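You operate a simulated robot arm through the tools that you are given. There is no shell and no other tool. Be economical: measure what you need, move in short steps, check, and stop when the job is done.

You run a simulated robot arm. Do the job below in one go: nothing can be reset, and whatever is moved stays where it is left.

TASK
Top up the blue bay's pack on fast till the green lamp lights.
Fine: then switch off, plug into its rest, not back into a socket, dial back to slow.

It is judged by the outcome, as a careful person would: the job done as asked, and still so three seconds after it is handed in. It fails if anything else is knocked over, pushed out of place, dropped, spilled or broken.

THE ROBOT
A 6-joint arm with a two-finger parallel gripper, fixed in place. Base frame: the origin is at the foot of the arm, x ahead of it, y to its left, z up. Readings come in mm, rad, newtons and seconds.
Its first joint turns from -1.152 to 1.152 rad. Payload 2.9 kg.
Tool frame: the origin (TCP) lies between the finger pads and is the grasp point; the fingertips stand 30 mm ahead of it; z points along the fingers, y is the line along which they close. The gripper opens to 110 mm. The fingers are 20 mm wide and 10 mm thick; the gripper's body (48 by 112 mm) begins 55 mm behind the TCP.
Orientation is that of the tool frame in the base frame, as [roll, pitch, yaw] about the fixed x, y, z axes, in that order (R = Rz(yaw) Ry(pitch) Rx(roll)). With the fingers straight down and closing along the base's y, the tool's x points along the base's -x, its y along +y and its z along -z.

THE INTERFACE
- The arm moves only by the tool move_arm. Its argument "targets" is text: rows parted by semicolons, each of 6 numbers parted by spaces: the shift along the tool's x, y, z in m, then the turn, a rotation vector about the tool's x, y, z in rad. In form: tx ty tz wx wy wz; .... A call has 1 to 20 rows; each row is the pose to reach, as a shift and turn from the pose commanded when the call began, along the tool's axes at that moment. "jaw" is the finger opening in m, from 0 to 0.11, set as the call begins (left out, the last holds). Rows are played at 5 a second. More than 50 mm and 0.15 rad between two rows, or a gripper value outside its range, and nothing of the call is played. Where a pose cannot be reached the arm comes as near as it can. A force on the tool above 90 N (or 10 N above the force at the start of the call, whichever is more), or a blocked arm, ends the call early, and 0.2 s more pass. Each finger travels about 108 mm/s and halts on what it meets, pressing with about 27 N; the grip force reading is that of the motor and also rises with nothing between the fingers. The clock runs only during rows and for 0.2 s after the last one: add rows that repeat a pose to give the fingers time. It gives the time, the measured TCP pose, the force on the tool (base axes), the opening and the grip force at its end, in the units of the frame above (readings bear some noise).
- Cameras (640 x 400 px; columns grow to the right, rows downward): "scene" is fixed at [76.4, 448.7, 1380.6]; the picture's right is [-0.72, -0.70, 0.00], its down [-0.50, 0.51, -0.70] and it looks along [0.49, -0.50, -0.71] (base axes); focal length 214 px, centre (320, 200). "wrist" rides on the gripper at [72, 17, -103] in the tool frame; the picture's right is [-0.23, 0.97, 0.00], its down [-0.76, -0.18, -0.62] and it looks along [-0.61, -0.14, 0.78] (tool axes); focal length 222 px, centre (320, 200). There is no depth. A picture from a camera that has moved, and an enlarged one, comes with that camera's place and axes in the base frame and with its lens. The place of the scene camera against the robot may be out by one fixed shift of up to 18 mm in any direction.
- capture(camera): a new picture of that camera. The clock stands still meanwhile.
- zoom(camera, box): a new picture of the part [left, top, right, bottom] of that camera's present view, enlarged. The clock stands still meanwhile.
- job_done(): hands the job in; it is judged then, once.

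Go step by step. Nothing tells you positions but the pictures and the camera data: compare them with the known pose of the tool, close in by small moves and look again before you grip or let go. The budget is 120 turns and 64 pictures, counting those below and the enlarged ones. Unless the task says otherwise, let go and move clear before handing in, and close with one line.

The tools are called as name(argument=value, ...) on one line, values as JSON. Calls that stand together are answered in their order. move_arm: Moves the arm, as the interface text tells. Its arguments: {"type":"object","properties":{"targets":{"type":"string"},"jaw":{"type":"number"}},"required":["targets"]} The other tools are called the same way: capture (camera) takes a picture; zoom (camera, box) takes an enlarged picture of a part of a camera's view; job_done () hands the job in.

At the start:

```text
time: 0.0
ee_pos: [361.7, -62.5, 1222.6]
orientation: [-3.141, 0.0, 3.141]
contact_force: [0.5, 0.2, 0.5]
opening: 109.9
gripper_force: 0.0
```

scene: 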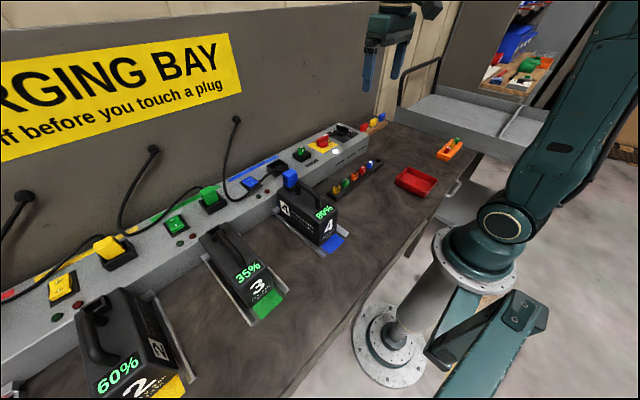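
wrist: 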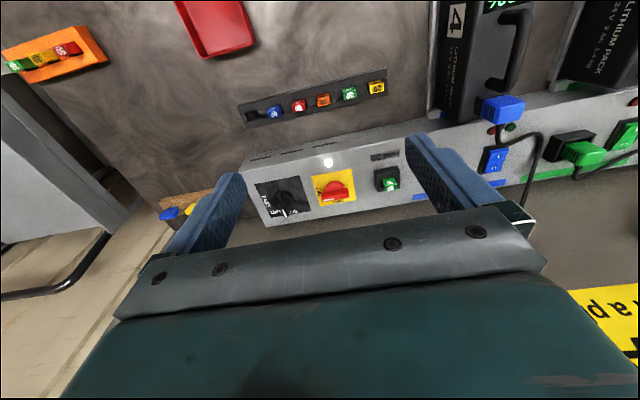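

I see a charging rail with bays 2 (yellow), 3 (green) and 4 (blue), a dial, a red button and a green button at the rail's end. I'll zoom in on the details first.

zoom(camera="scene", box=[220, 110, 400, 260])

zoom(camera="wrist", box=[230, 60, 420, 230])

zoom(camera="wrist", box=[420, 0, 640, 230])

```text
2.67 times, centred on (310, 185) of scene
camera zoom: at [76.4, 448.7, 1380.6], right [-0.72, -0.7, 0.0], down [-0.5, 0.51, -0.7], along [0.49, -0.5, -0.71], focal length 572 px, centre (347, 240)
```

zoom: 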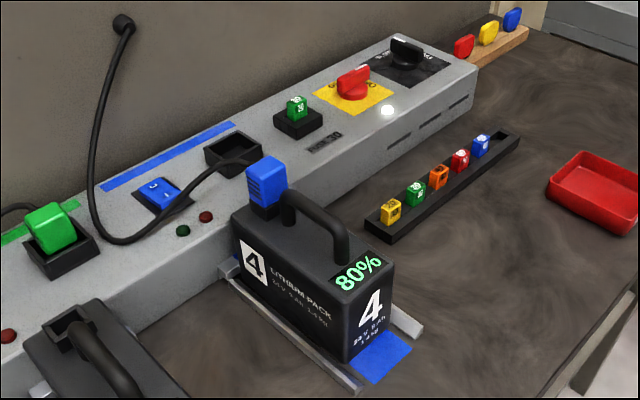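

```text
2.35 times, centred on (325, 145) of wrist
camera zoom: at [289.9, -46.6, 1327.0], right [0.23, 0.97, 0.0], down [0.76, -0.18, 0.62], along [0.61, -0.14, -0.78], focal length 523 px, centre (308, 329)
```

zoom: 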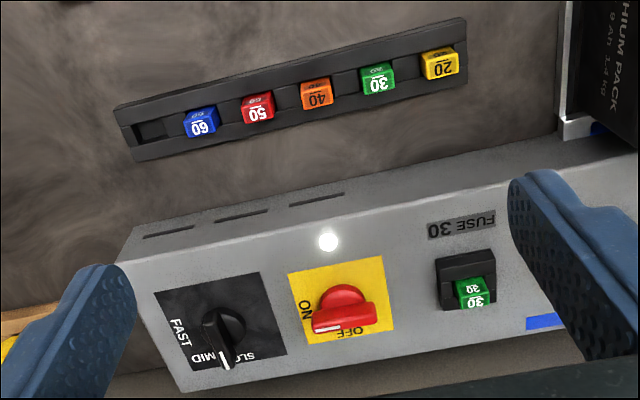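

```text
1.74 times, centred on (530, 115) of wrist
camera zoom: at [289.9, -46.6, 1327.0], right [0.23, 0.97, 0.0], down [0.76, -0.18, 0.62], along [0.61, -0.14, -0.78], focal length 386 px, centre (-45, 348)
```

zoom: 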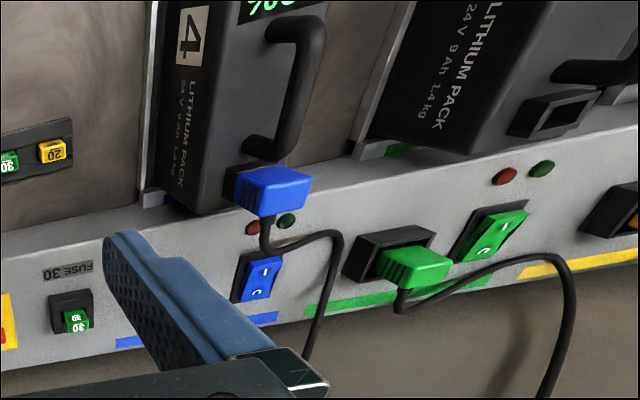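

The triangulated heights don't fit the stated table height, so I'll make a short known move with the wrist camera to get a second baseline.

move_arm(targets="0 -0.04 0.02 0 0 0; 0 -0.08 0.04 0 0 0; 0 -0.1 0.05 0 0 0; 0 -0.1 0.05 0 0 0")

capture(camera="wrist")

capture(camera="scene")

```text
time: 1.0
ee_pos: [364.1, -167.1, 1173.1]
orientation: [3.141, 0.001, 3.14]
contact_force: [-0.5, -0.5, 0.4]
opening: 110.0
gripper_force: 0.0
```

```text
58 pictures are left
camera wrist: at [290.8, -149.5, 1276.5], right [0.23, 0.97, 0.0], down [0.76, -0.18, 0.62], along [0.61, -0.14, -0.78], focal length 222 px, centre (320, 200)
```

wrist: 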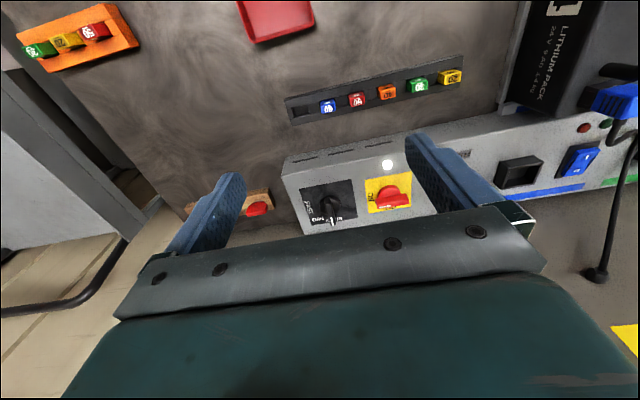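

```text
57 pictures are left
```

scene: 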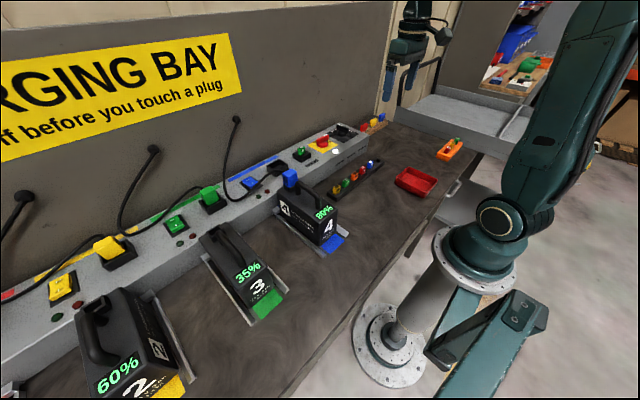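

Two wrist views agree: the rail top is at z≈940 and the dial is near (577,-192). The main knob is near (554,-78), the blue rocker near (556,217) and the blue plug near (455,203). Next I'll look at the blue bay up close.

move_arm(targets="0 0.04 0 0 0 0; 0 0.08 0 0 0 0; 0 0.12 0 0 0 0; 0 0.16 0 0 0 0; 0 0.2 0 0 0 0; 0 0.24 0 0 0 0; -0.01 0.28 0.01 0 0 0; -0.02 0.32 0.02 0 0 0; -0.02 0.35 0.03 0 0 0; -0.02 0.35 0.03 0 0 0")

capture(camera="wrist")

```text
time: 3.2
ee_pos: [381.5, 187.1, 1142.9]
orientation: [3.141, 0.0, -3.142]
contact_force: [0.9, 0.4, 0.6]
opening: 110.1
gripper_force: 0.0
```

```text
56 pictures are left
camera wrist: at [309.6, 205.3, 1247.7], right [0.23, 0.97, 0.0], down [0.76, -0.18, 0.62], along [0.61, -0.14, -0.78], focal length 222 px, centre (320, 200)
```

wrist: 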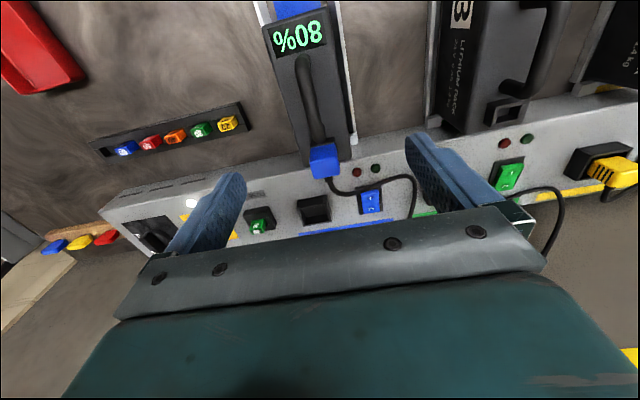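

zoom(camera="wrist", box=[235, 120, 435, 245])

zoom(camera="scene", box=[225, 150, 315, 210])

zoom(camera="scene", box=[290, 110, 370, 165])

```text
3.20 times, centred on (335, 182) of wrist
camera zoom: at [309.6, 205.3, 1247.7], right [0.23, 0.97, 0.0], down [0.76, -0.18, 0.62], along [0.61, -0.14, -0.78], focal length 711 px, centre (272, 256)
```

zoom: 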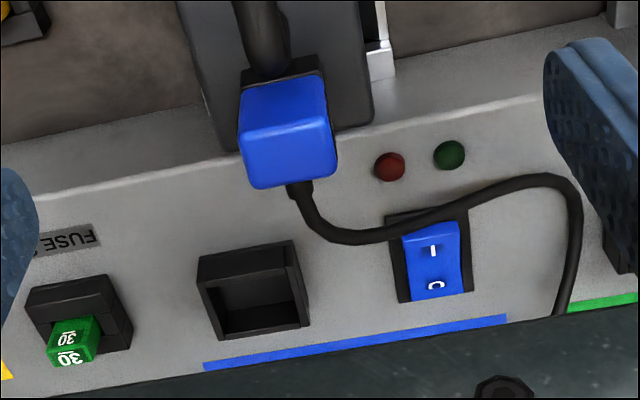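

```text
6.67 times, centred on (270, 180) of scene
camera zoom: at [76.3, 448.7, 1380.6], right [-0.72, -0.7, 0.0], down [-0.5, 0.51, -0.7], along [0.49, -0.5, -0.71], focal length 1430 px, centre (653, 333)
```

zoom: 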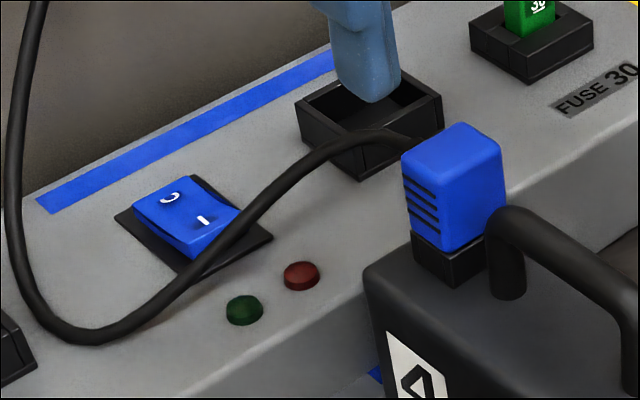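

```text
7.27 times, centred on (330, 138) of scene
camera zoom: at [76.3, 448.7, 1380.6], right [-0.72, -0.7, 0.0], down [-0.5, 0.51, -0.7], along [0.49, -0.5, -0.71], focal length 1560 px, centre (247, 654)
```

zoom: 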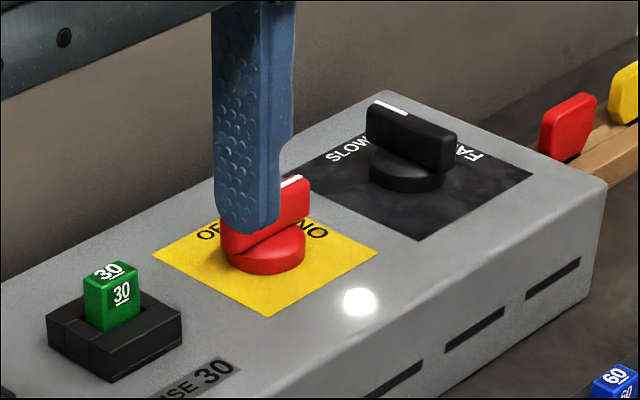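

The rocker looks off (the I end is raised and the lamps are dark). The plug is in pack 4 and the blue rest is empty. Now I'll look at the dial and main knob up close.

move_arm(targets="0 -0.045 0 0 0 0; 0 -0.09 0 0 0 0; 0 -0.135 0 0 0 0; 0 -0.18 0 0 0 0; -0.01 -0.22 0.01 0 0 0; -0.02 -0.26 0.02 0 0 0; -0.04 -0.3 0.03 0 0 0; -0.06 -0.33 0.05 0 0 0; -0.06 -0.34 0.06 0 0 0; -0.06 -0.34 0.06 0 0 0")

zoom(camera="wrist", box=[240, 80, 440, 240])

```text
time: 5.4
ee_pos: [440.2, -153.8, 1083.1]
orientation: [3.141, -0.001, -3.141]
contact_force: [-0.6, -0.5, 0.9]
opening: 109.8
gripper_force: 0.0
```

```text
2.50 times, centred on (340, 160) of wrist
camera zoom: at [368.8, -136.8, 1186.9], right [0.23, 0.97, 0.0], down [0.76, -0.18, 0.62], along [0.61, -0.14, -0.78], focal length 555 px, centre (270, 300)
```

zoom: 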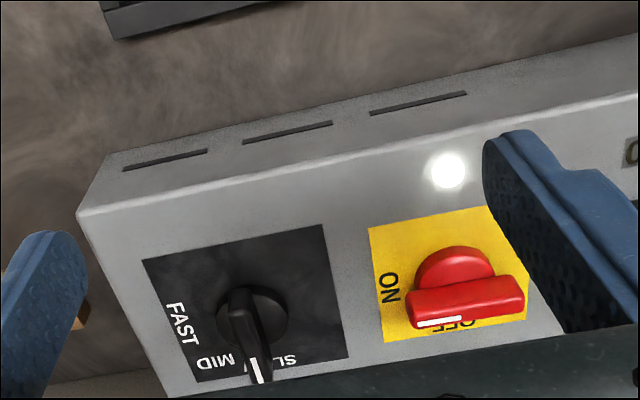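

The main knob is ON and the dial points at SLOW (+x). FAST is 90° clockwise seen from above, toward -y. I'll go above the dial, centred near (566,-193).

move_arm(targets="-0.04 -0.013 0.0 0 0 0; -0.08 -0.026 0.0 0 0 0; -0.126 -0.039 0.0 0 0 0; -0.126 -0.039 0.03 0 0 0; -0.126 -0.039 0.053 0 0 0; -0.126 -0.039 0.053 0 0 0", jaw=0.06)

capture(camera="wrist")

zoom(camera="scene", box=[290, 90, 400, 165])

```text
time: 6.8
ee_pos: [567.3, -193.0, 1029.5]
orientation: [-3.141, 0.0, -3.141]
contact_force: [0.3, 0.5, 0.7]
opening: 60.1
gripper_force: 0.0
```

```text
51 pictures are left
camera wrist: at [494.5, -175.6, 1132.5], right [0.23, 0.97, 0.0], down [0.76, -0.18, 0.62], along [0.61, -0.14, -0.78], focal length 222 px, centre (320, 200)
```

wrist: 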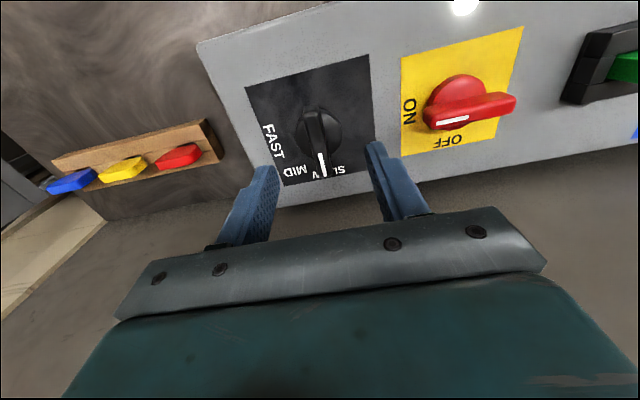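

```text
5.33 times, centred on (345, 128) of scene
camera zoom: at [76.4, 448.7, 1380.6], right [-0.72, -0.7, 0.0], down [-0.5, 0.51, -0.7], along [0.49, -0.5, -0.71], focal length 1144 px, centre (187, 587)
```

zoom: 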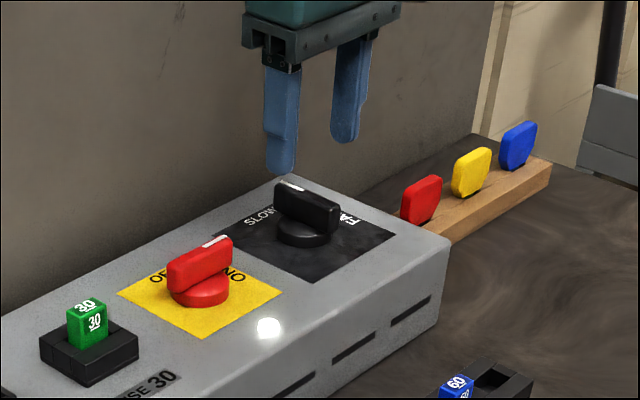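

Reach is fine and the gripper straddles the dial. I'll descend so the fingertips are at z≈956, then check.

move_arm(targets="0.002 0.001 0.02 0 0 0; 0.002 0.001 0.035 0 0 0; 0.002 0.001 0.044 0 0 0; 0.002 0.001 0.044 0 0 0", jaw=0.05)

zoom(camera="scene", box=[300, 90, 390, 160])

capture(camera="wrist")

```text
time: 7.8
ee_pos: [565.6, -193.2, 985.4]
orientation: [-3.141, 0.0, 3.141]
contact_force: [-0.1, 0.5, 0.1]
opening: 50.2
gripper_force: 0.1
```

```text
5.71 times, centred on (345, 125) of scene
camera zoom: at [76.4, 448.7, 1380.6], right [-0.72, -0.7, 0.0], down [-0.5, 0.51, -0.7], along [0.49, -0.5, -0.71], focal length 1226 px, centre (177, 629)
```

zoom: 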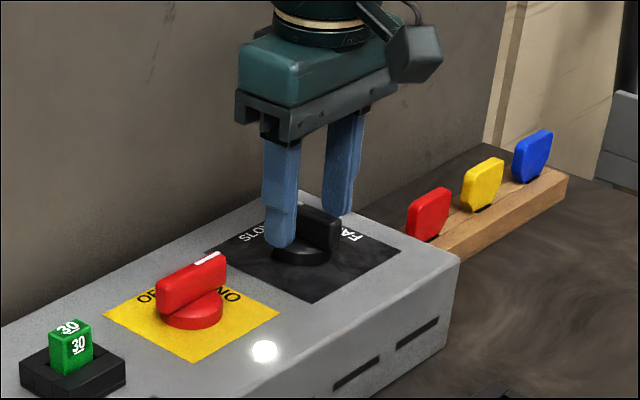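

```text
48 pictures are left
camera wrist: at [493.3, -175.0, 1088.8], right [0.23, 0.97, 0.0], down [0.76, -0.18, 0.62], along [0.61, -0.14, -0.78], focal length 222 px, centre (320, 200)
```

wrist: 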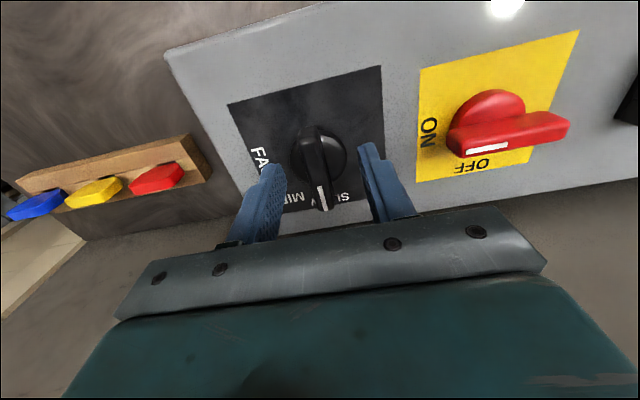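

The fingers straddle the handle, so I'll close on it.

move_arm(targets="0 0 0 0 0 0; 0 0 0 0 0 0; 0 0 0 0 0 0", jaw=0)

```text
time: 8.6
ee_pos: [566.1, -194.5, 984.0]
orientation: [-3.138, 0.001, 3.138]
contact_force: [0.1, -20.9, -4.5]
opening: 12.9
gripper_force: 44.9
```

I'm gripping the handle, 13 mm wide. Next I turn it +90° about tool z (clockwise from above) toward FAST.

move_arm(targets="0 -0.002 0 0 0 0.1; 0 -0.002 0 0 0 0.22; 0 -0.002 0 0 0 0.34; 0 -0.002 0 0 0 0.46; 0 -0.002 0 0 0 0.58; 0 -0.002 0 0 0 0.70; 0 -0.002 0 0 0 0.82; 0 -0.002 0 0 0 0.94; 0 -0.002 0 0 0 1.06; 0 -0.002 0 0 0 1.18; 0 -0.002 0 0 0 1.30; 0 -0.002 0 0 0 1.42; 0 -0.002 0 0 0 1.54; 0 -0.002 0 0 0 1.57; 0 -0.002 0 0 0 1.57")

zoom(camera="scene", box=[300, 90, 390, 160])

```text
time: 11.8
ee_pos: [569.1, -191.6, 986.2]
orientation: [3.134, 0.002, 1.578]
contact_force: [40.0, 15.8, -22.4]
opening: 12.8
gripper_force: 45.1
```

```text
5.71 times, centred on (345, 125) of scene
camera zoom: at [77.8, 449.0, 1380.5], right [-0.72, -0.7, 0.0], down [-0.5, 0.51, -0.7], along [0.49, -0.5, -0.71], focal length 1226 px, centre (177, 629)
```

zoom: 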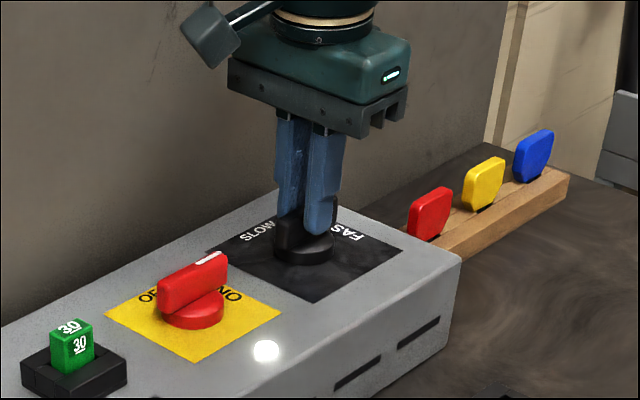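

The tool has turned 90°. I'll release and check.

move_arm(targets="0 0 0 0 0 0; 0 0 0 0 0 0; 0 0 -0.03 0 0 0; 0 0 -0.06 0 0 0; 0 0 -0.06 0 0 0", jaw=0.05)

capture(camera="wrist")

zoom(camera="scene", box=[300, 90, 390, 160])

```text
time: 13.0
ee_pos: [564.5, -193.9, 1047.0]
orientation: [3.141, -0.003, 1.571]
contact_force: [-0.7, -0.5, -0.1]
opening: 50.2
gripper_force: 0.1
```

```text
46 pictures are left
camera wrist: at [582.0, -121.7, 1150.5], right [0.97, -0.23, 0.0], down [-0.18, -0.76, 0.62], along [-0.14, -0.61, -0.78], focal length 222 px, centre (320, 200)
```

wrist: 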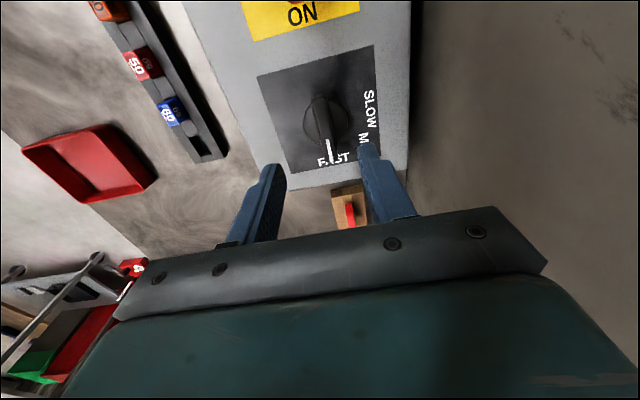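

```text
5.71 times, centred on (345, 125) of scene
camera zoom: at [76.4, 448.7, 1380.6], right [-0.72, -0.7, 0.0], down [-0.5, 0.51, -0.7], along [0.49, -0.5, -0.71], focal length 1226 px, centre (177, 629)
```

zoom: 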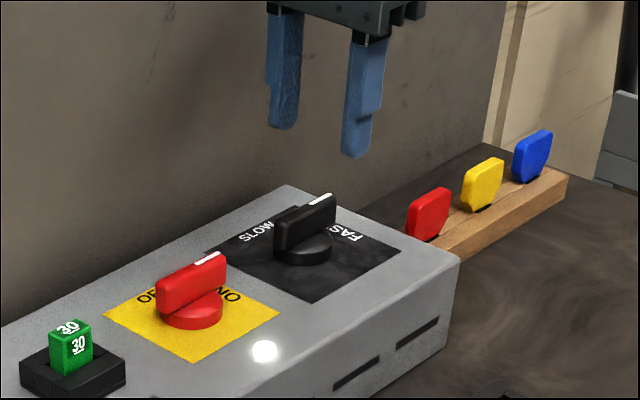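

The dial is now on FAST. I'll go back up to look at the blue rocker, undoing the tool turn on the way.

move_arm(targets="0.03 -0.02 -0.03 0 0 -0.13; 0.06 -0.04 -0.04 0 0 -0.26; 0.1 -0.06 -0.05 0 0 -0.39; 0.14 -0.08 -0.05 0 0 -0.52; 0.18 -0.1 -0.05 0 0 -0.65; 0.22 -0.12 -0.05 0 0 -0.78; 0.26 -0.135 -0.05 0 0 -0.91; 0.30 -0.135 -0.05 0 0 -1.04; 0.33 -0.135 -0.05 0 0 -1.17; 0.36 -0.135 -0.05 0 0 -1.30; 0.39 -0.135 -0.04 0 0 -1.43; 0.4 -0.135 -0.03 0 0 -1.571; 0.4 -0.135 -0.03 0 0 -1.571")

zoom(camera="wrist", box=[220, 60, 420, 210])

```text
time: 15.8
ee_pos: [431.2, 205.3, 1075.2]
orientation: [3.141, 0.0, -3.139]
contact_force: [-0.2, -0.1, 0.3]
opening: 49.8
gripper_force: 0.1
```

```text
2.67 times, centred on (320, 135) of wrist
camera zoom: at [358.8, 222.4, 1179.4], right [0.22, 0.97, 0.0], down [0.76, -0.18, 0.62], along [0.61, -0.14, -0.78], focal length 592 px, centre (320, 373)
```

zoom: 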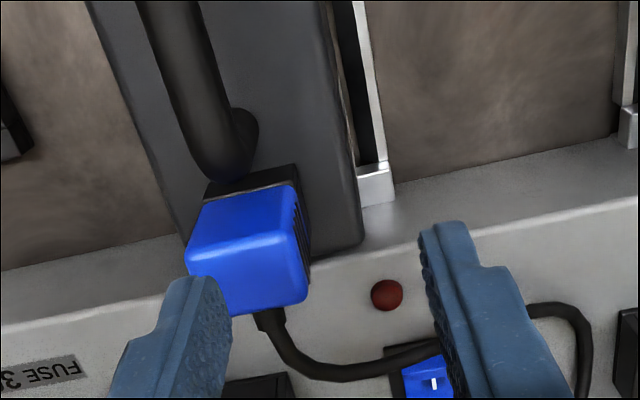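

I place the rocker's centre at (573,236), with the I end near x≈557 and the O end near x≈592. The cable runs in front of it at x<535. I'll close the fingers and hover over the I end.

move_arm(targets="-0.04 0.03 0 0 0 0; -0.08 0.031 0 0 0 0; -0.126 0.031 0 0 0 0; -0.126 0.031 0.03 0 0 0; -0.126 0.031 0.055 0 0 0; -0.126 0.031 0.055 0 0 0", jaw=0)

capture(camera="wrist")

zoom(camera="scene", box=[220, 130, 320, 210])

```text
time: 17.2
ee_pos: [557.3, 238.3, 1020.6]
orientation: [3.141, -0.002, -3.141]
contact_force: [-0.3, -0.4, 0.0]
opening: 0.1
gripper_force: 27.0
```

```text
43 pictures are left
camera wrist: at [485.0, 255.4, 1124.0], right [0.23, 0.97, 0.0], down [0.76, -0.18, 0.62], along [0.61, -0.14, -0.78], focal length 222 px, centre (320, 200)
```

wrist: 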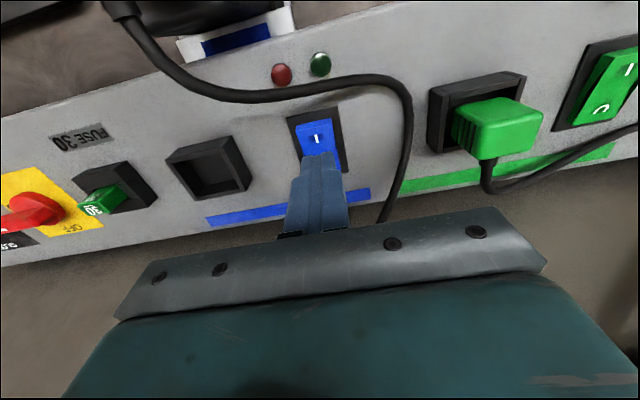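

```text
5.00 times, centred on (270, 170) of scene
camera zoom: at [76.4, 448.7, 1380.6], right [-0.72, -0.7, 0.0], down [-0.5, 0.51, -0.7], along [0.49, -0.5, -0.71], focal length 1072 px, centre (570, 350)
```

zoom: 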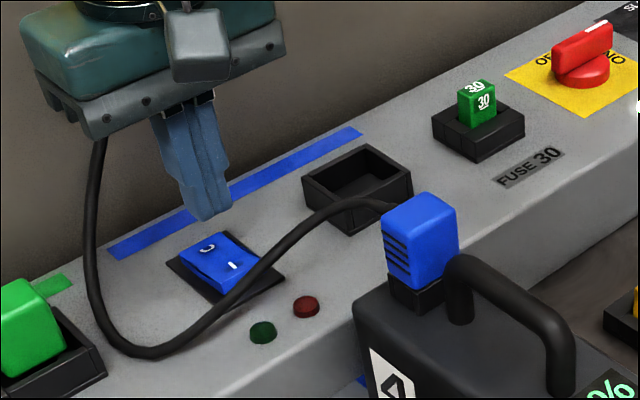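

I'm over the I end, so I'll press down gently.

move_arm(targets="0.004 -0.002 0.02 0 0 0; 0.004 -0.002 0.032 0 0 0; 0.004 -0.002 0.038 0 0 0; 0.004 -0.002 0.042 0 0 0; 0.004 -0.002 0.045 0 0 0")

capture(camera="wrist")

```text
time: 18.4
ee_pos: [552.9, 233.2, 976.6]
orientation: [3.141, 0.002, -3.141]
contact_force: [-5.5, -1.7, 11.1]
opening: 0.0
gripper_force: 27.4
```

```text
41 pictures are left
camera wrist: at [480.4, 252.0, 1081.0], right [0.23, 0.97, 0.0], down [0.76, -0.18, 0.62], along [0.61, -0.14, -0.78], focal length 222 px, centre (320, 200)
```

wrist: 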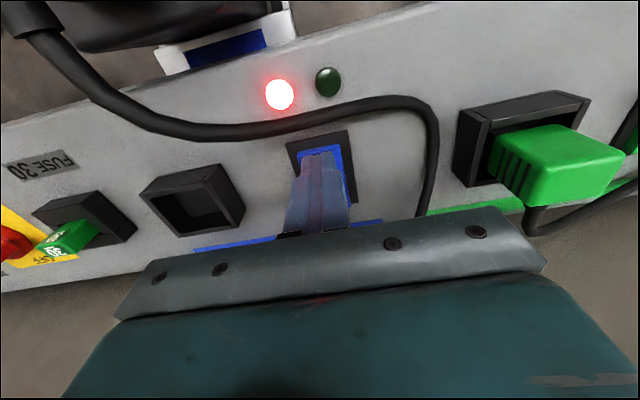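

The red lamp is on, so it's charging. I'll lift and hover over the O end while watching.

move_arm(targets="0 0 -0.03 0 0 0; -0.039 0.002 -0.03 0 0 0; -0.039 0.002 -0.03 0 0 0; -0.039 0.002 -0.03 0 0 0; -0.039 0.002 -0.03 0 0 0")

capture(camera="scene")

capture(camera="wrist")

```text
time: 19.6
ee_pos: [591.7, 235.4, 1005.2]
orientation: [3.141, -0.001, -3.14]
contact_force: [-0.1, -1.0, 0.2]
opening: 0.0
gripper_force: 26.7
```

```text
40 pictures are left
```

scene: 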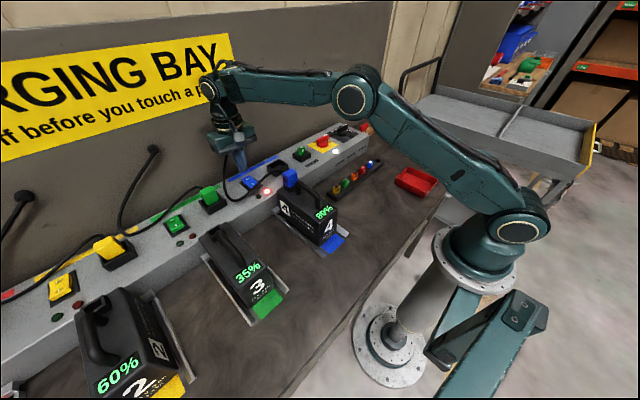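

```text
39 pictures are left
camera wrist: at [519.2, 253.6, 1110.1], right [0.23, 0.97, 0.0], down [0.76, -0.18, 0.62], along [0.61, -0.14, -0.78], focal length 222 px, centre (320, 200)
```

wrist: 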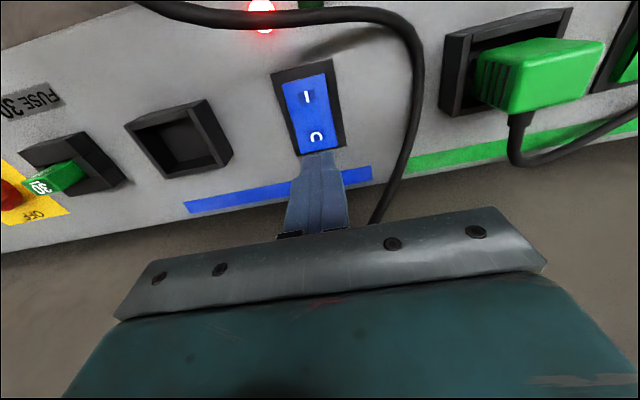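

It's charging, and I'm hovering over O. I'll wait while checking the lamps and the display.

move_arm(targets="0 0 0 0 0 0; 0 0 0 0 0 0; 0 0 0 0 0 0; 0 0 0 0 0 0; 0 0 0 0 0 0; 0 0 0 0 0 0; 0 0 0 0 0 0; 0 0 0 0 0 0; 0 0 0 0 0 0; 0 0 0 0 0 0")

zoom(camera="scene", box=[225, 160, 345, 240])

```text
time: 21.8
ee_pos: [590.8, 236.6, 1007.2]
orientation: [-3.141, -0.002, -3.14]
contact_force: [-0.2, 0.2, -0.5]
opening: 0.0
gripper_force: 27.3
```

```text
5.00 times, centred on (285, 200) of scene
camera zoom: at [76.4, 448.7, 1380.6], right [-0.72, -0.7, 0.0], down [-0.5, 0.51, -0.7], along [0.49, -0.5, -0.71], focal length 1072 px, centre (495, 200)
```

zoom: 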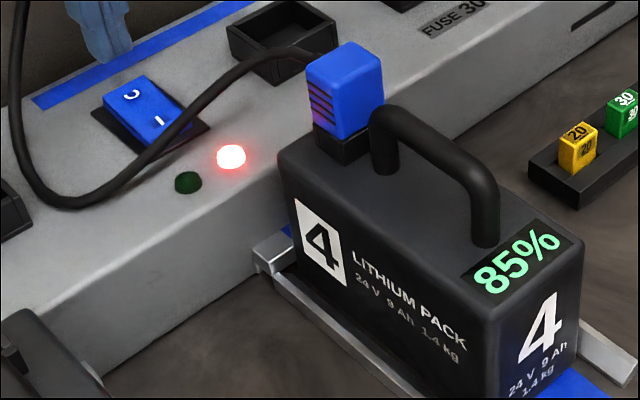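

It reads 85%, rising about 1.5% per second. I'll wait 4 s and recheck.

move_arm(targets="0 0 0 0 0 0; 0 0 0 0 0 0; 0 0 0 0 0 0; 0 0 0 0 0 0; 0 0 0 0 0 0; 0 0 0 0 0 0; 0 0 0 0 0 0; 0 0 0 0 0 0; 0 0 0 0 0 0; 0 0 0 0 0 0; 0 0 0 0 0 0; 0 0 0 0 0 0; 0 0 0 0 0 0; 0 0 0 0 0 0; 0 0 0 0 0 0; 0 0 0 0 0 0; 0 0 0 0 0 0; 0 0 0 0 0 0; 0 0 0 0 0 0; 0 0 0 0 0 0")

zoom(camera="scene", box=[225, 160, 345, 240])

```text
time: 26.0
ee_pos: [591.2, 236.9, 1005.6]
orientation: [-3.14, -0.001, -3.14]
contact_force: [0.1, 0.5, -0.3]
opening: 0.0
gripper_force: 27.4
```

```text
5.00 times, centred on (285, 200) of scene
camera zoom: at [76.4, 448.7, 1380.6], right [-0.72, -0.7, 0.0], down [-0.5, 0.51, -0.7], along [0.49, -0.5, -0.71], focal length 1072 px, centre (495, 200)
```

zoom: 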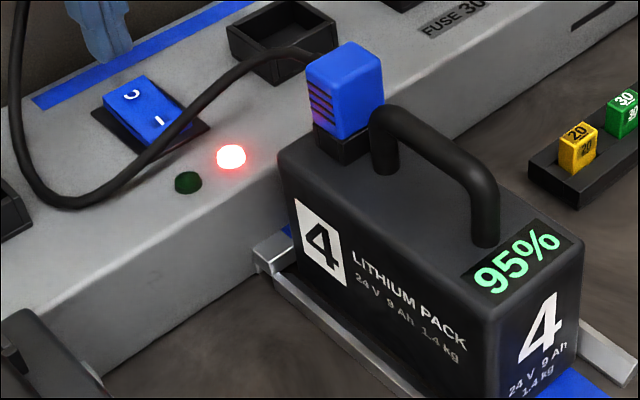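

It's at 95%, rising about 2.4% per second, so I'll wait about 2 s more.

move_arm(targets="0 0 0 0 0 0; 0 0 0 0 0 0; 0 0 0 0 0 0; 0 0 0 0 0 0; 0 0 0 0 0 0; 0 0 0 0 0 0; 0 0 0 0 0 0; 0 0 0 0 0 0; 0 0 0 0 0 0; 0 0 0 0 0 0")

zoom(camera="scene", box=[225, 160, 345, 240])

```text
time: 28.2
ee_pos: [591.0, 236.8, 1005.9]
orientation: [-3.141, 0.0, -3.141]
contact_force: [-0.3, -0.7, 1.1]
opening: 0.1
gripper_force: 26.5
```

```text
5.00 times, centred on (285, 200) of scene
camera zoom: at [76.4, 448.7, 1380.6], right [-0.72, -0.7, 0.0], down [-0.5, 0.51, -0.7], along [0.49, -0.5, -0.71], focal length 1072 px, centre (495, 200)
```

zoom: 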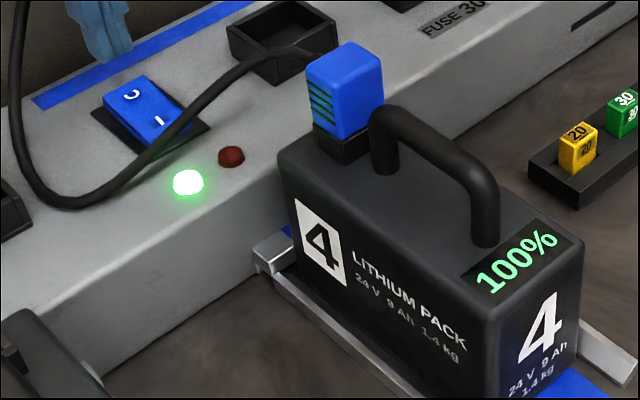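

The green lamp is lit at 100%, so I'll press the O end.

move_arm(targets="0 0 0.014 0 0 0; 0 0 0.02 0 0 0; 0 0 0.024 0 0 0; 0 0 0.027 0 0 0; 0 0 0.03 0 0 0")

zoom(camera="scene", box=[225, 160, 345, 240])

```text
time: 29.4
ee_pos: [591.8, 236.9, 977.4]
orientation: [-3.141, -0.001, -3.139]
contact_force: [-0.1, -1.3, 0.9]
opening: 0.1
gripper_force: 26.8
```

```text
5.00 times, centred on (285, 200) of scene
camera zoom: at [76.3, 448.7, 1380.7], right [-0.72, -0.7, 0.0], down [-0.5, 0.51, -0.7], along [0.49, -0.5, -0.71], focal length 1072 px, centre (495, 200)
```

zoom: 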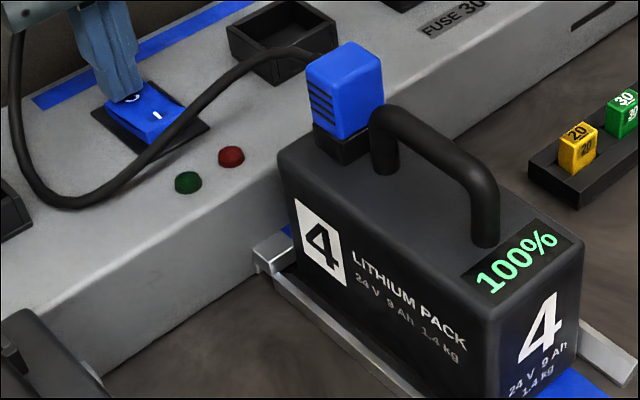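

The switch is off and the lamps are dark. I'll lift clear and go above the blue plug, near (437,183).

move_arm(targets="0 0 -0.04 0 0 0; 0 0 -0.08 0 0 0; 0 0 -0.12 0 0 0; 0.04 -0.015 -0.14 0 0 0; 0.08 -0.03 -0.14 0 0 0; 0.12 -0.045 -0.14 0 0 0; 0.155 -0.054 -0.14 0 0 0; 0.155 -0.054 -0.14 0 0 0", jaw=0.09)

capture(camera="wrist")

zoom(camera="scene", box=[225, 100, 345, 240])

```text
time: 31.2
ee_pos: [434.7, 182.3, 1115.4]
orientation: [-3.14, 0.0, -3.141]
contact_force: [-0.4, -0.2, -0.1]
opening: 90.2
gripper_force: 0.0
```

```text
34 pictures are left
camera wrist: at [362.6, 200.3, 1219.8], right [0.23, 0.97, 0.0], down [0.76, -0.18, 0.62], along [0.61, -0.14, -0.78], focal length 222 px, centre (320, 200)
```

wrist: 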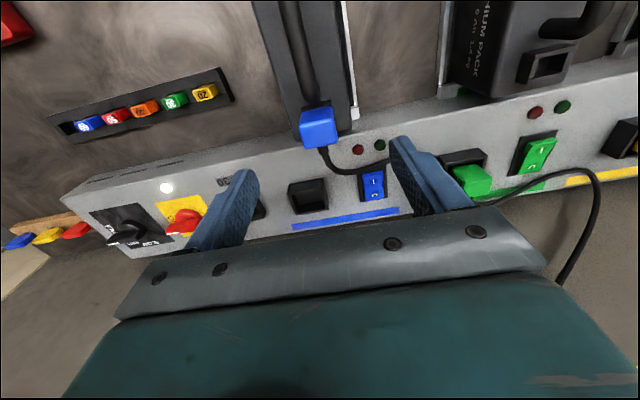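

```text
2.86 times, centred on (285, 170) of scene
camera zoom: at [76.3, 448.7, 1380.6], right [-0.72, -0.7, 0.0], down [-0.5, 0.51, -0.7], along [0.49, -0.5, -0.71], focal length 613 px, centre (420, 286)
```

zoom: 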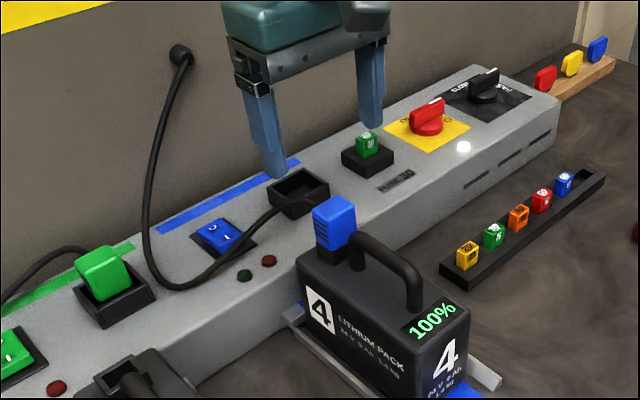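

The plug lies roughly below the TCP. I'll lower 50 mm and take a second sight to get its height.

move_arm(targets="0 0 0.03 0 0 0; 0 0 0.055 0 0 0; 0 0 0.055 0 0 0")

zoom(camera="wrist", box=[220, 20, 420, 180])

zoom(camera="scene", box=[235, 110, 335, 220])

```text
time: 32.0
ee_pos: [435.6, 182.2, 1060.3]
orientation: [-3.141, -0.001, -3.14]
contact_force: [0.2, 0.7, -0.1]
opening: 90.2
gripper_force: 0.0
```

```text
2.50 times, centred on (320, 100) of wrist
camera zoom: at [363.0, 200.4, 1163.8], right [0.23, 0.97, 0.0], down [0.76, -0.18, 0.62], along [0.61, -0.14, -0.78], focal length 555 px, centre (320, 450)
```

zoom: 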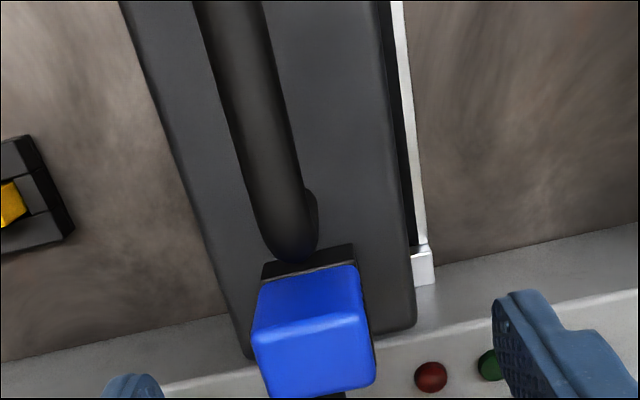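

```text
3.64 times, centred on (285, 165) of scene
camera zoom: at [76.4, 448.7, 1380.6], right [-0.72, -0.7, 0.0], down [-0.5, 0.51, -0.7], along [0.49, -0.5, -0.71], focal length 780 px, centre (447, 327)
```

zoom: 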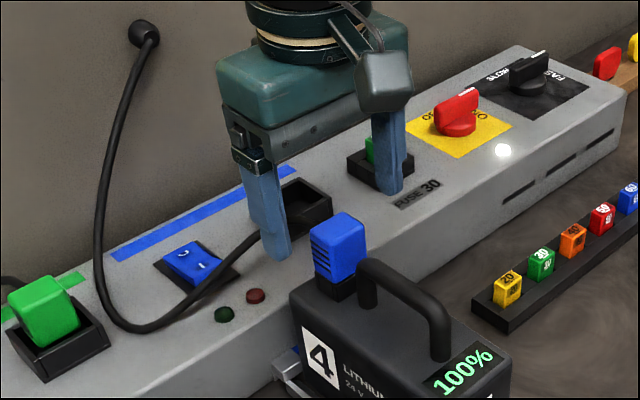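

I place the plug at (443,180.5) with its top at z≈1020. Before gripping, I'll measure the empty blue rest with the open gripper from above.

move_arm(targets="0 0 -0.03 0 0 0; -0.03 -0.015 -0.03 0 0 0; -0.07 -0.03 -0.02 0 0 0; -0.11 -0.044 0 0 0 0; -0.11 -0.044 0 0 0 0")

zoom(camera="wrist", box=[240, 60, 400, 200])

capture(camera="wrist")

```text
time: 33.2
ee_pos: [546.3, 139.4, 1059.4]
orientation: [3.14, 0.0, -3.138]
contact_force: [1.1, -0.2, 0.4]
opening: 90.0
gripper_force: 0.1
```

```text
2.86 times, centred on (320, 130) of wrist
camera zoom: at [474.7, 156.5, 1163.0], right [0.23, 0.97, 0.0], down [0.76, -0.18, 0.62], along [0.61, -0.14, -0.78], focal length 635 px, centre (320, 400)
```

zoom: 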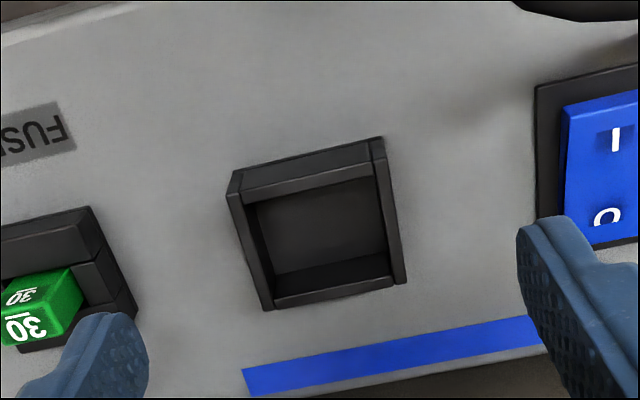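

```text
29 pictures are left
camera wrist: at [474.7, 156.5, 1163.0], right [0.23, 0.97, 0.0], down [0.76, -0.18, 0.62], along [0.61, -0.14, -0.78], focal length 222 px, centre (320, 200)
```

wrist: 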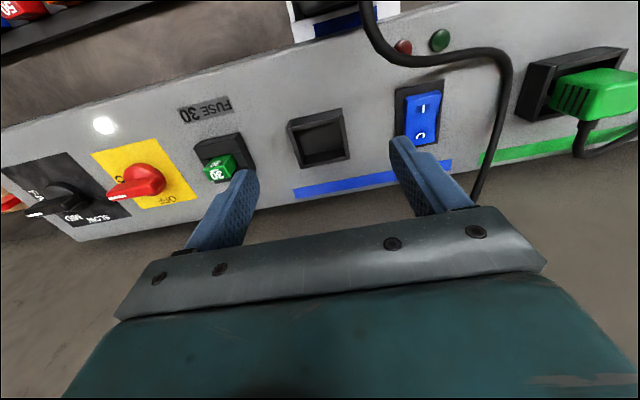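

The rest's rim centre is at about (566.5,136.3) with the rim at z≈958. I'll go back over the plug, taking one sight from higher to fix its x precisely.

move_arm(targets="0.01 0 -0.04 0 0 0; 0.045 0.015 -0.07 0 0 0; 0.085 0.03 -0.08 0 0 0; 0.103 0.042 -0.08 0 0 0; 0.103 0.042 -0.08 0 0 0")

zoom(camera="wrist", box=[280, 90, 360, 150])

move_arm(targets="0 0 0.04 0 0 0; 0 0 0.08 0 0 0; 0 0 0.085 0 0 0; 0 0 0.085 0 0 0")

zoom(camera="wrist", box=[250, 60, 390, 170])

```text
time: 34.4
ee_pos: [444.3, 180.8, 1141.3]
orientation: [3.141, -0.001, 3.141]
contact_force: [-0.5, -0.7, 0.5]
opening: 90.0
gripper_force: 0.0
```

```text
6.67 times, centred on (320, 120) of wrist
camera zoom: at [370.8, 198.8, 1244.0], right [0.23, 0.97, 0.0], down [0.76, -0.18, 0.62], along [0.61, -0.14, -0.78], focal length 1481 px, centre (320, 733)
```

zoom: 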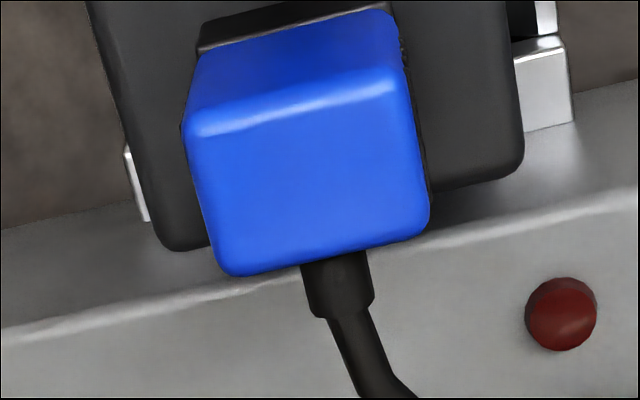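

```text
time: 35.4
ee_pos: [443.6, 179.6, 1056.2]
orientation: [3.141, 0.0, -3.139]
contact_force: [0.2, -0.5, 0.1]
opening: 90.1
gripper_force: 0.0
```

```text
3.64 times, centred on (320, 115) of wrist
camera zoom: at [371.6, 196.9, 1159.1], right [0.23, 0.97, 0.0], down [0.76, -0.18, 0.62], along [0.61, -0.14, -0.78], focal length 808 px, centre (320, 509)
```

zoom: 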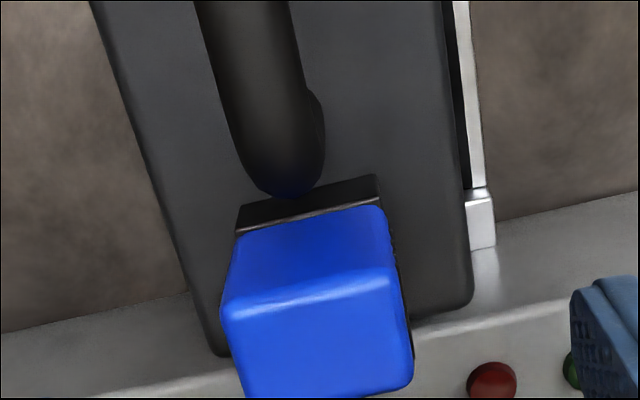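

The plug's top is at z≈1012, centred near (445,180.5). I'll descend with the jaws open around it.

move_arm(targets="-0.0015 0.0005 0.02 0 0 0; -0.0015 0.0005 0.038 0 0 0; -0.0015 0.0005 0.048 0 0 0; -0.0015 0.0005 0.048 0 0 0", jaw=0.07)

zoom(camera="scene", box=[245, 140, 345, 220])

capture(camera="wrist")

```text
time: 36.4
ee_pos: [444.4, 181.0, 1007.2]
orientation: [-3.141, 0.001, -3.139]
contact_force: [0.3, -0.6, -0.2]
opening: 70.1
gripper_force: 0.1
```

```text
5.00 times, centred on (295, 180) of scene
camera zoom: at [76.4, 448.7, 1380.6], right [-0.72, -0.7, 0.0], down [-0.5, 0.51, -0.7], along [0.49, -0.5, -0.71], focal length 1072 px, centre (445, 300)
```

zoom: 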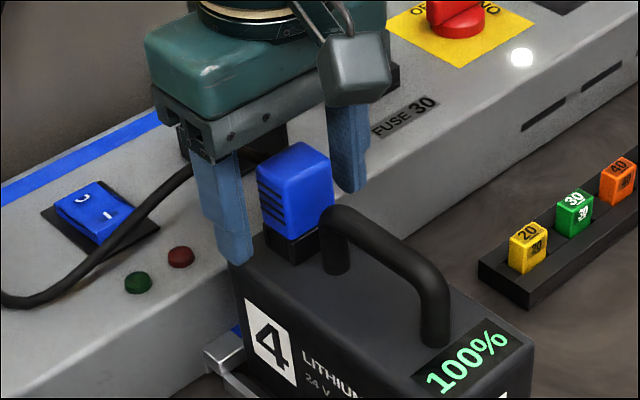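

```text
25 pictures are left
camera wrist: at [372.3, 197.9, 1112.2], right [0.23, 0.97, 0.0], down [0.76, -0.18, 0.62], along [0.61, -0.14, -0.78], focal length 222 px, centre (320, 200)
```

wrist: 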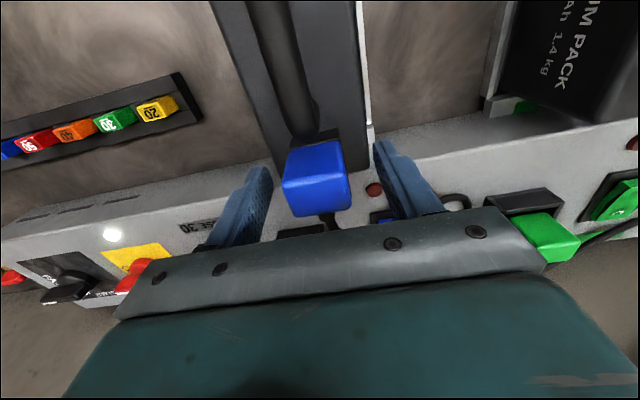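

The fingers straddle the plug, so I'll close.

move_arm(targets="0 0 0 0 0 0; 0 0 0 0 0 0; 0 0 0 0 0 0; 0 0 0 0 0 0", jaw=0)

```text
time: 37.4
ee_pos: [444.6, 179.3, 1008.3]
orientation: [3.141, 0.001, 3.141]
contact_force: [0.9, -2.2, 0.3]
opening: 33.2
gripper_force: 27.4
```

I've gripped it, 33 mm wide. I'll pull straight up slowly.

move_arm(targets="0 0 -0.004 0 0 0; 0 0 -0.008 0 0 0; 0 0 -0.014 0 0 0; 0 0 -0.02 0 0 0; 0 0 -0.03 0 0 0; 0 0 -0.04 0 0 0; 0 0 -0.05 0 0 0; 0 0 -0.05 0 0 0")

zoom(camera="scene", box=[235, 120, 345, 220])

```text
time: 39.2
ee_pos: [445.4, 181.7, 1059.7]
orientation: [-3.141, 0.0, -3.14]
contact_force: [0.3, -0.4, -0.4]
opening: 33.4
gripper_force: 27.1
```

```text
4.00 times, centred on (290, 170) of scene
camera zoom: at [76.4, 448.7, 1380.6], right [-0.72, -0.7, 0.0], down [-0.5, 0.51, -0.7], along [0.49, -0.5, -0.71], focal length 858 px, centre (440, 320)
```

zoom: 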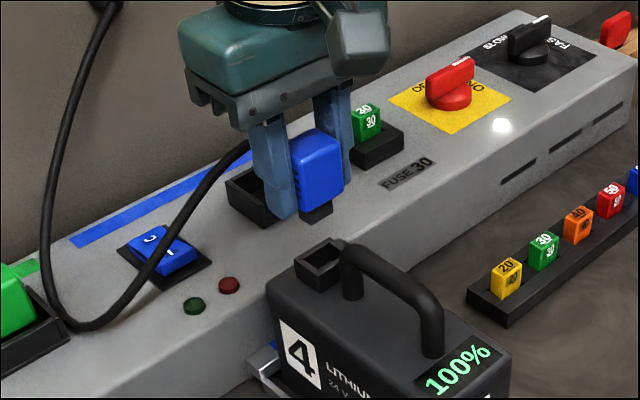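

The plug is out. I'll carry it over the rest at (566.5,136.3).

move_arm(targets="-0.03 -0.011 -0.01 0 0 0; -0.06 -0.022 -0.01 0 0 0; -0.09 -0.033 -0.01 0 0 0; -0.121 -0.0445 -0.01 0 0 0; -0.121 -0.0445 0 0 0 0; -0.121 -0.0445 0.01 0 0 0; -0.121 -0.0445 0.01 0 0 0")

zoom(camera="wrist", box=[230, 60, 410, 220])

zoom(camera="scene", box=[240, 110, 340, 200])

```text
time: 40.8
ee_pos: [565.9, 137.0, 1049.0]
orientation: [-3.141, 0.001, -3.141]
contact_force: [0.6, -0.5, -1.0]
opening: 33.6
gripper_force: 27.3
```

```text
2.50 times, centred on (320, 140) of wrist
camera zoom: at [493.8, 154.3, 1152.5], right [0.23, 0.97, 0.0], down [0.76, -0.18, 0.62], along [0.61, -0.14, -0.78], focal length 555 px, centre (320, 350)
```

zoom: 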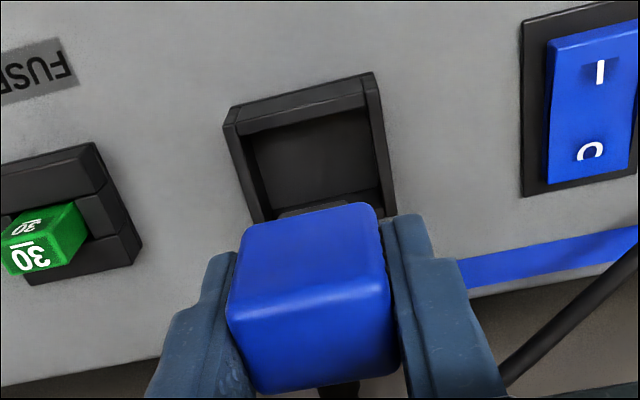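

```text
4.44 times, centred on (290, 155) of scene
camera zoom: at [76.4, 448.7, 1380.6], right [-0.72, -0.7, 0.0], down [-0.5, 0.51, -0.7], along [0.49, -0.5, -0.71], focal length 953 px, centre (453, 400)
```

zoom: 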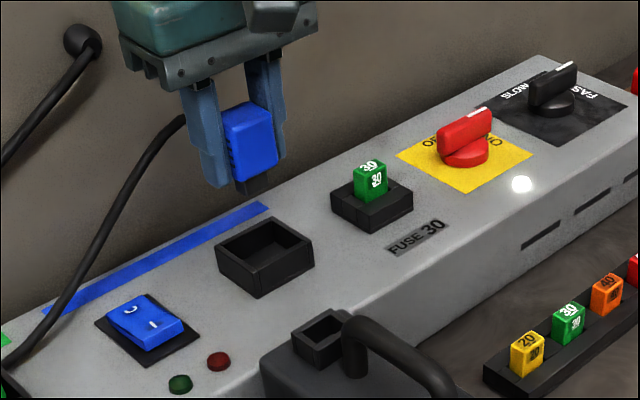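

I'll lower until the prong is just above the rim, then check alignment closely.

move_arm(targets="0 0 0.012 0 0 0; 0 0 0.024 0 0 0; 0 0 0.024 0 0 0")

zoom(camera="wrist", box=[270, 60, 370, 150])

zoom(camera="scene", box=[265, 125, 320, 180])

```text
time: 41.6
ee_pos: [565.7, 137.7, 1024.9]
orientation: [-3.14, 0.0, -3.139]
contact_force: [0.7, 0.4, -0.3]
opening: 33.6
gripper_force: 27.2
```

```text
4.44 times, centred on (320, 105) of wrist
camera zoom: at [493.7, 154.8, 1127.6], right [0.23, 0.97, 0.0], down [0.76, -0.18, 0.62], along [0.61, -0.14, -0.78], focal length 987 px, centre (320, 622)
```

zoom: 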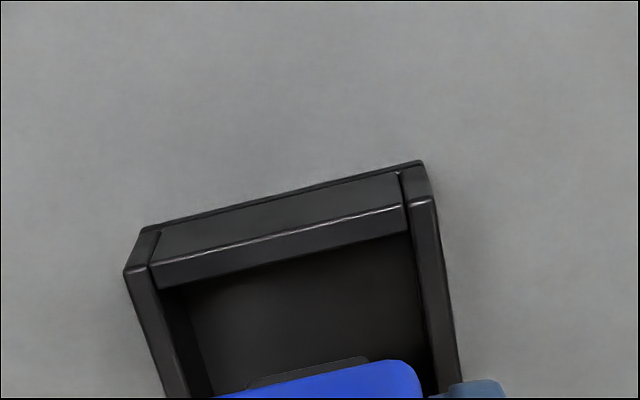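

```text
7.27 times, centred on (292, 152) of scene
camera zoom: at [76.4, 448.7, 1380.6], right [-0.72, -0.7, 0.0], down [-0.5, 0.51, -0.7], along [0.49, -0.5, -0.71], focal length 1560 px, centre (520, 546)
```

zoom: 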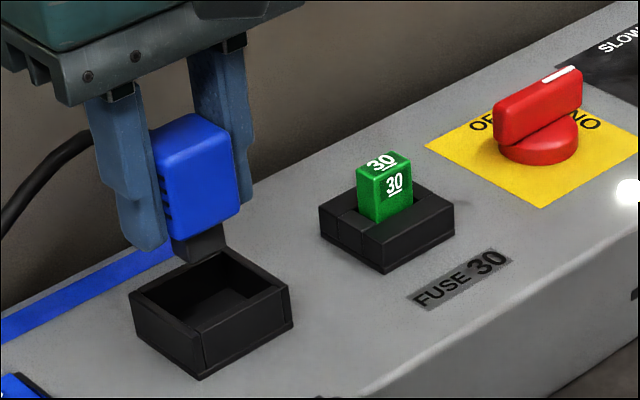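

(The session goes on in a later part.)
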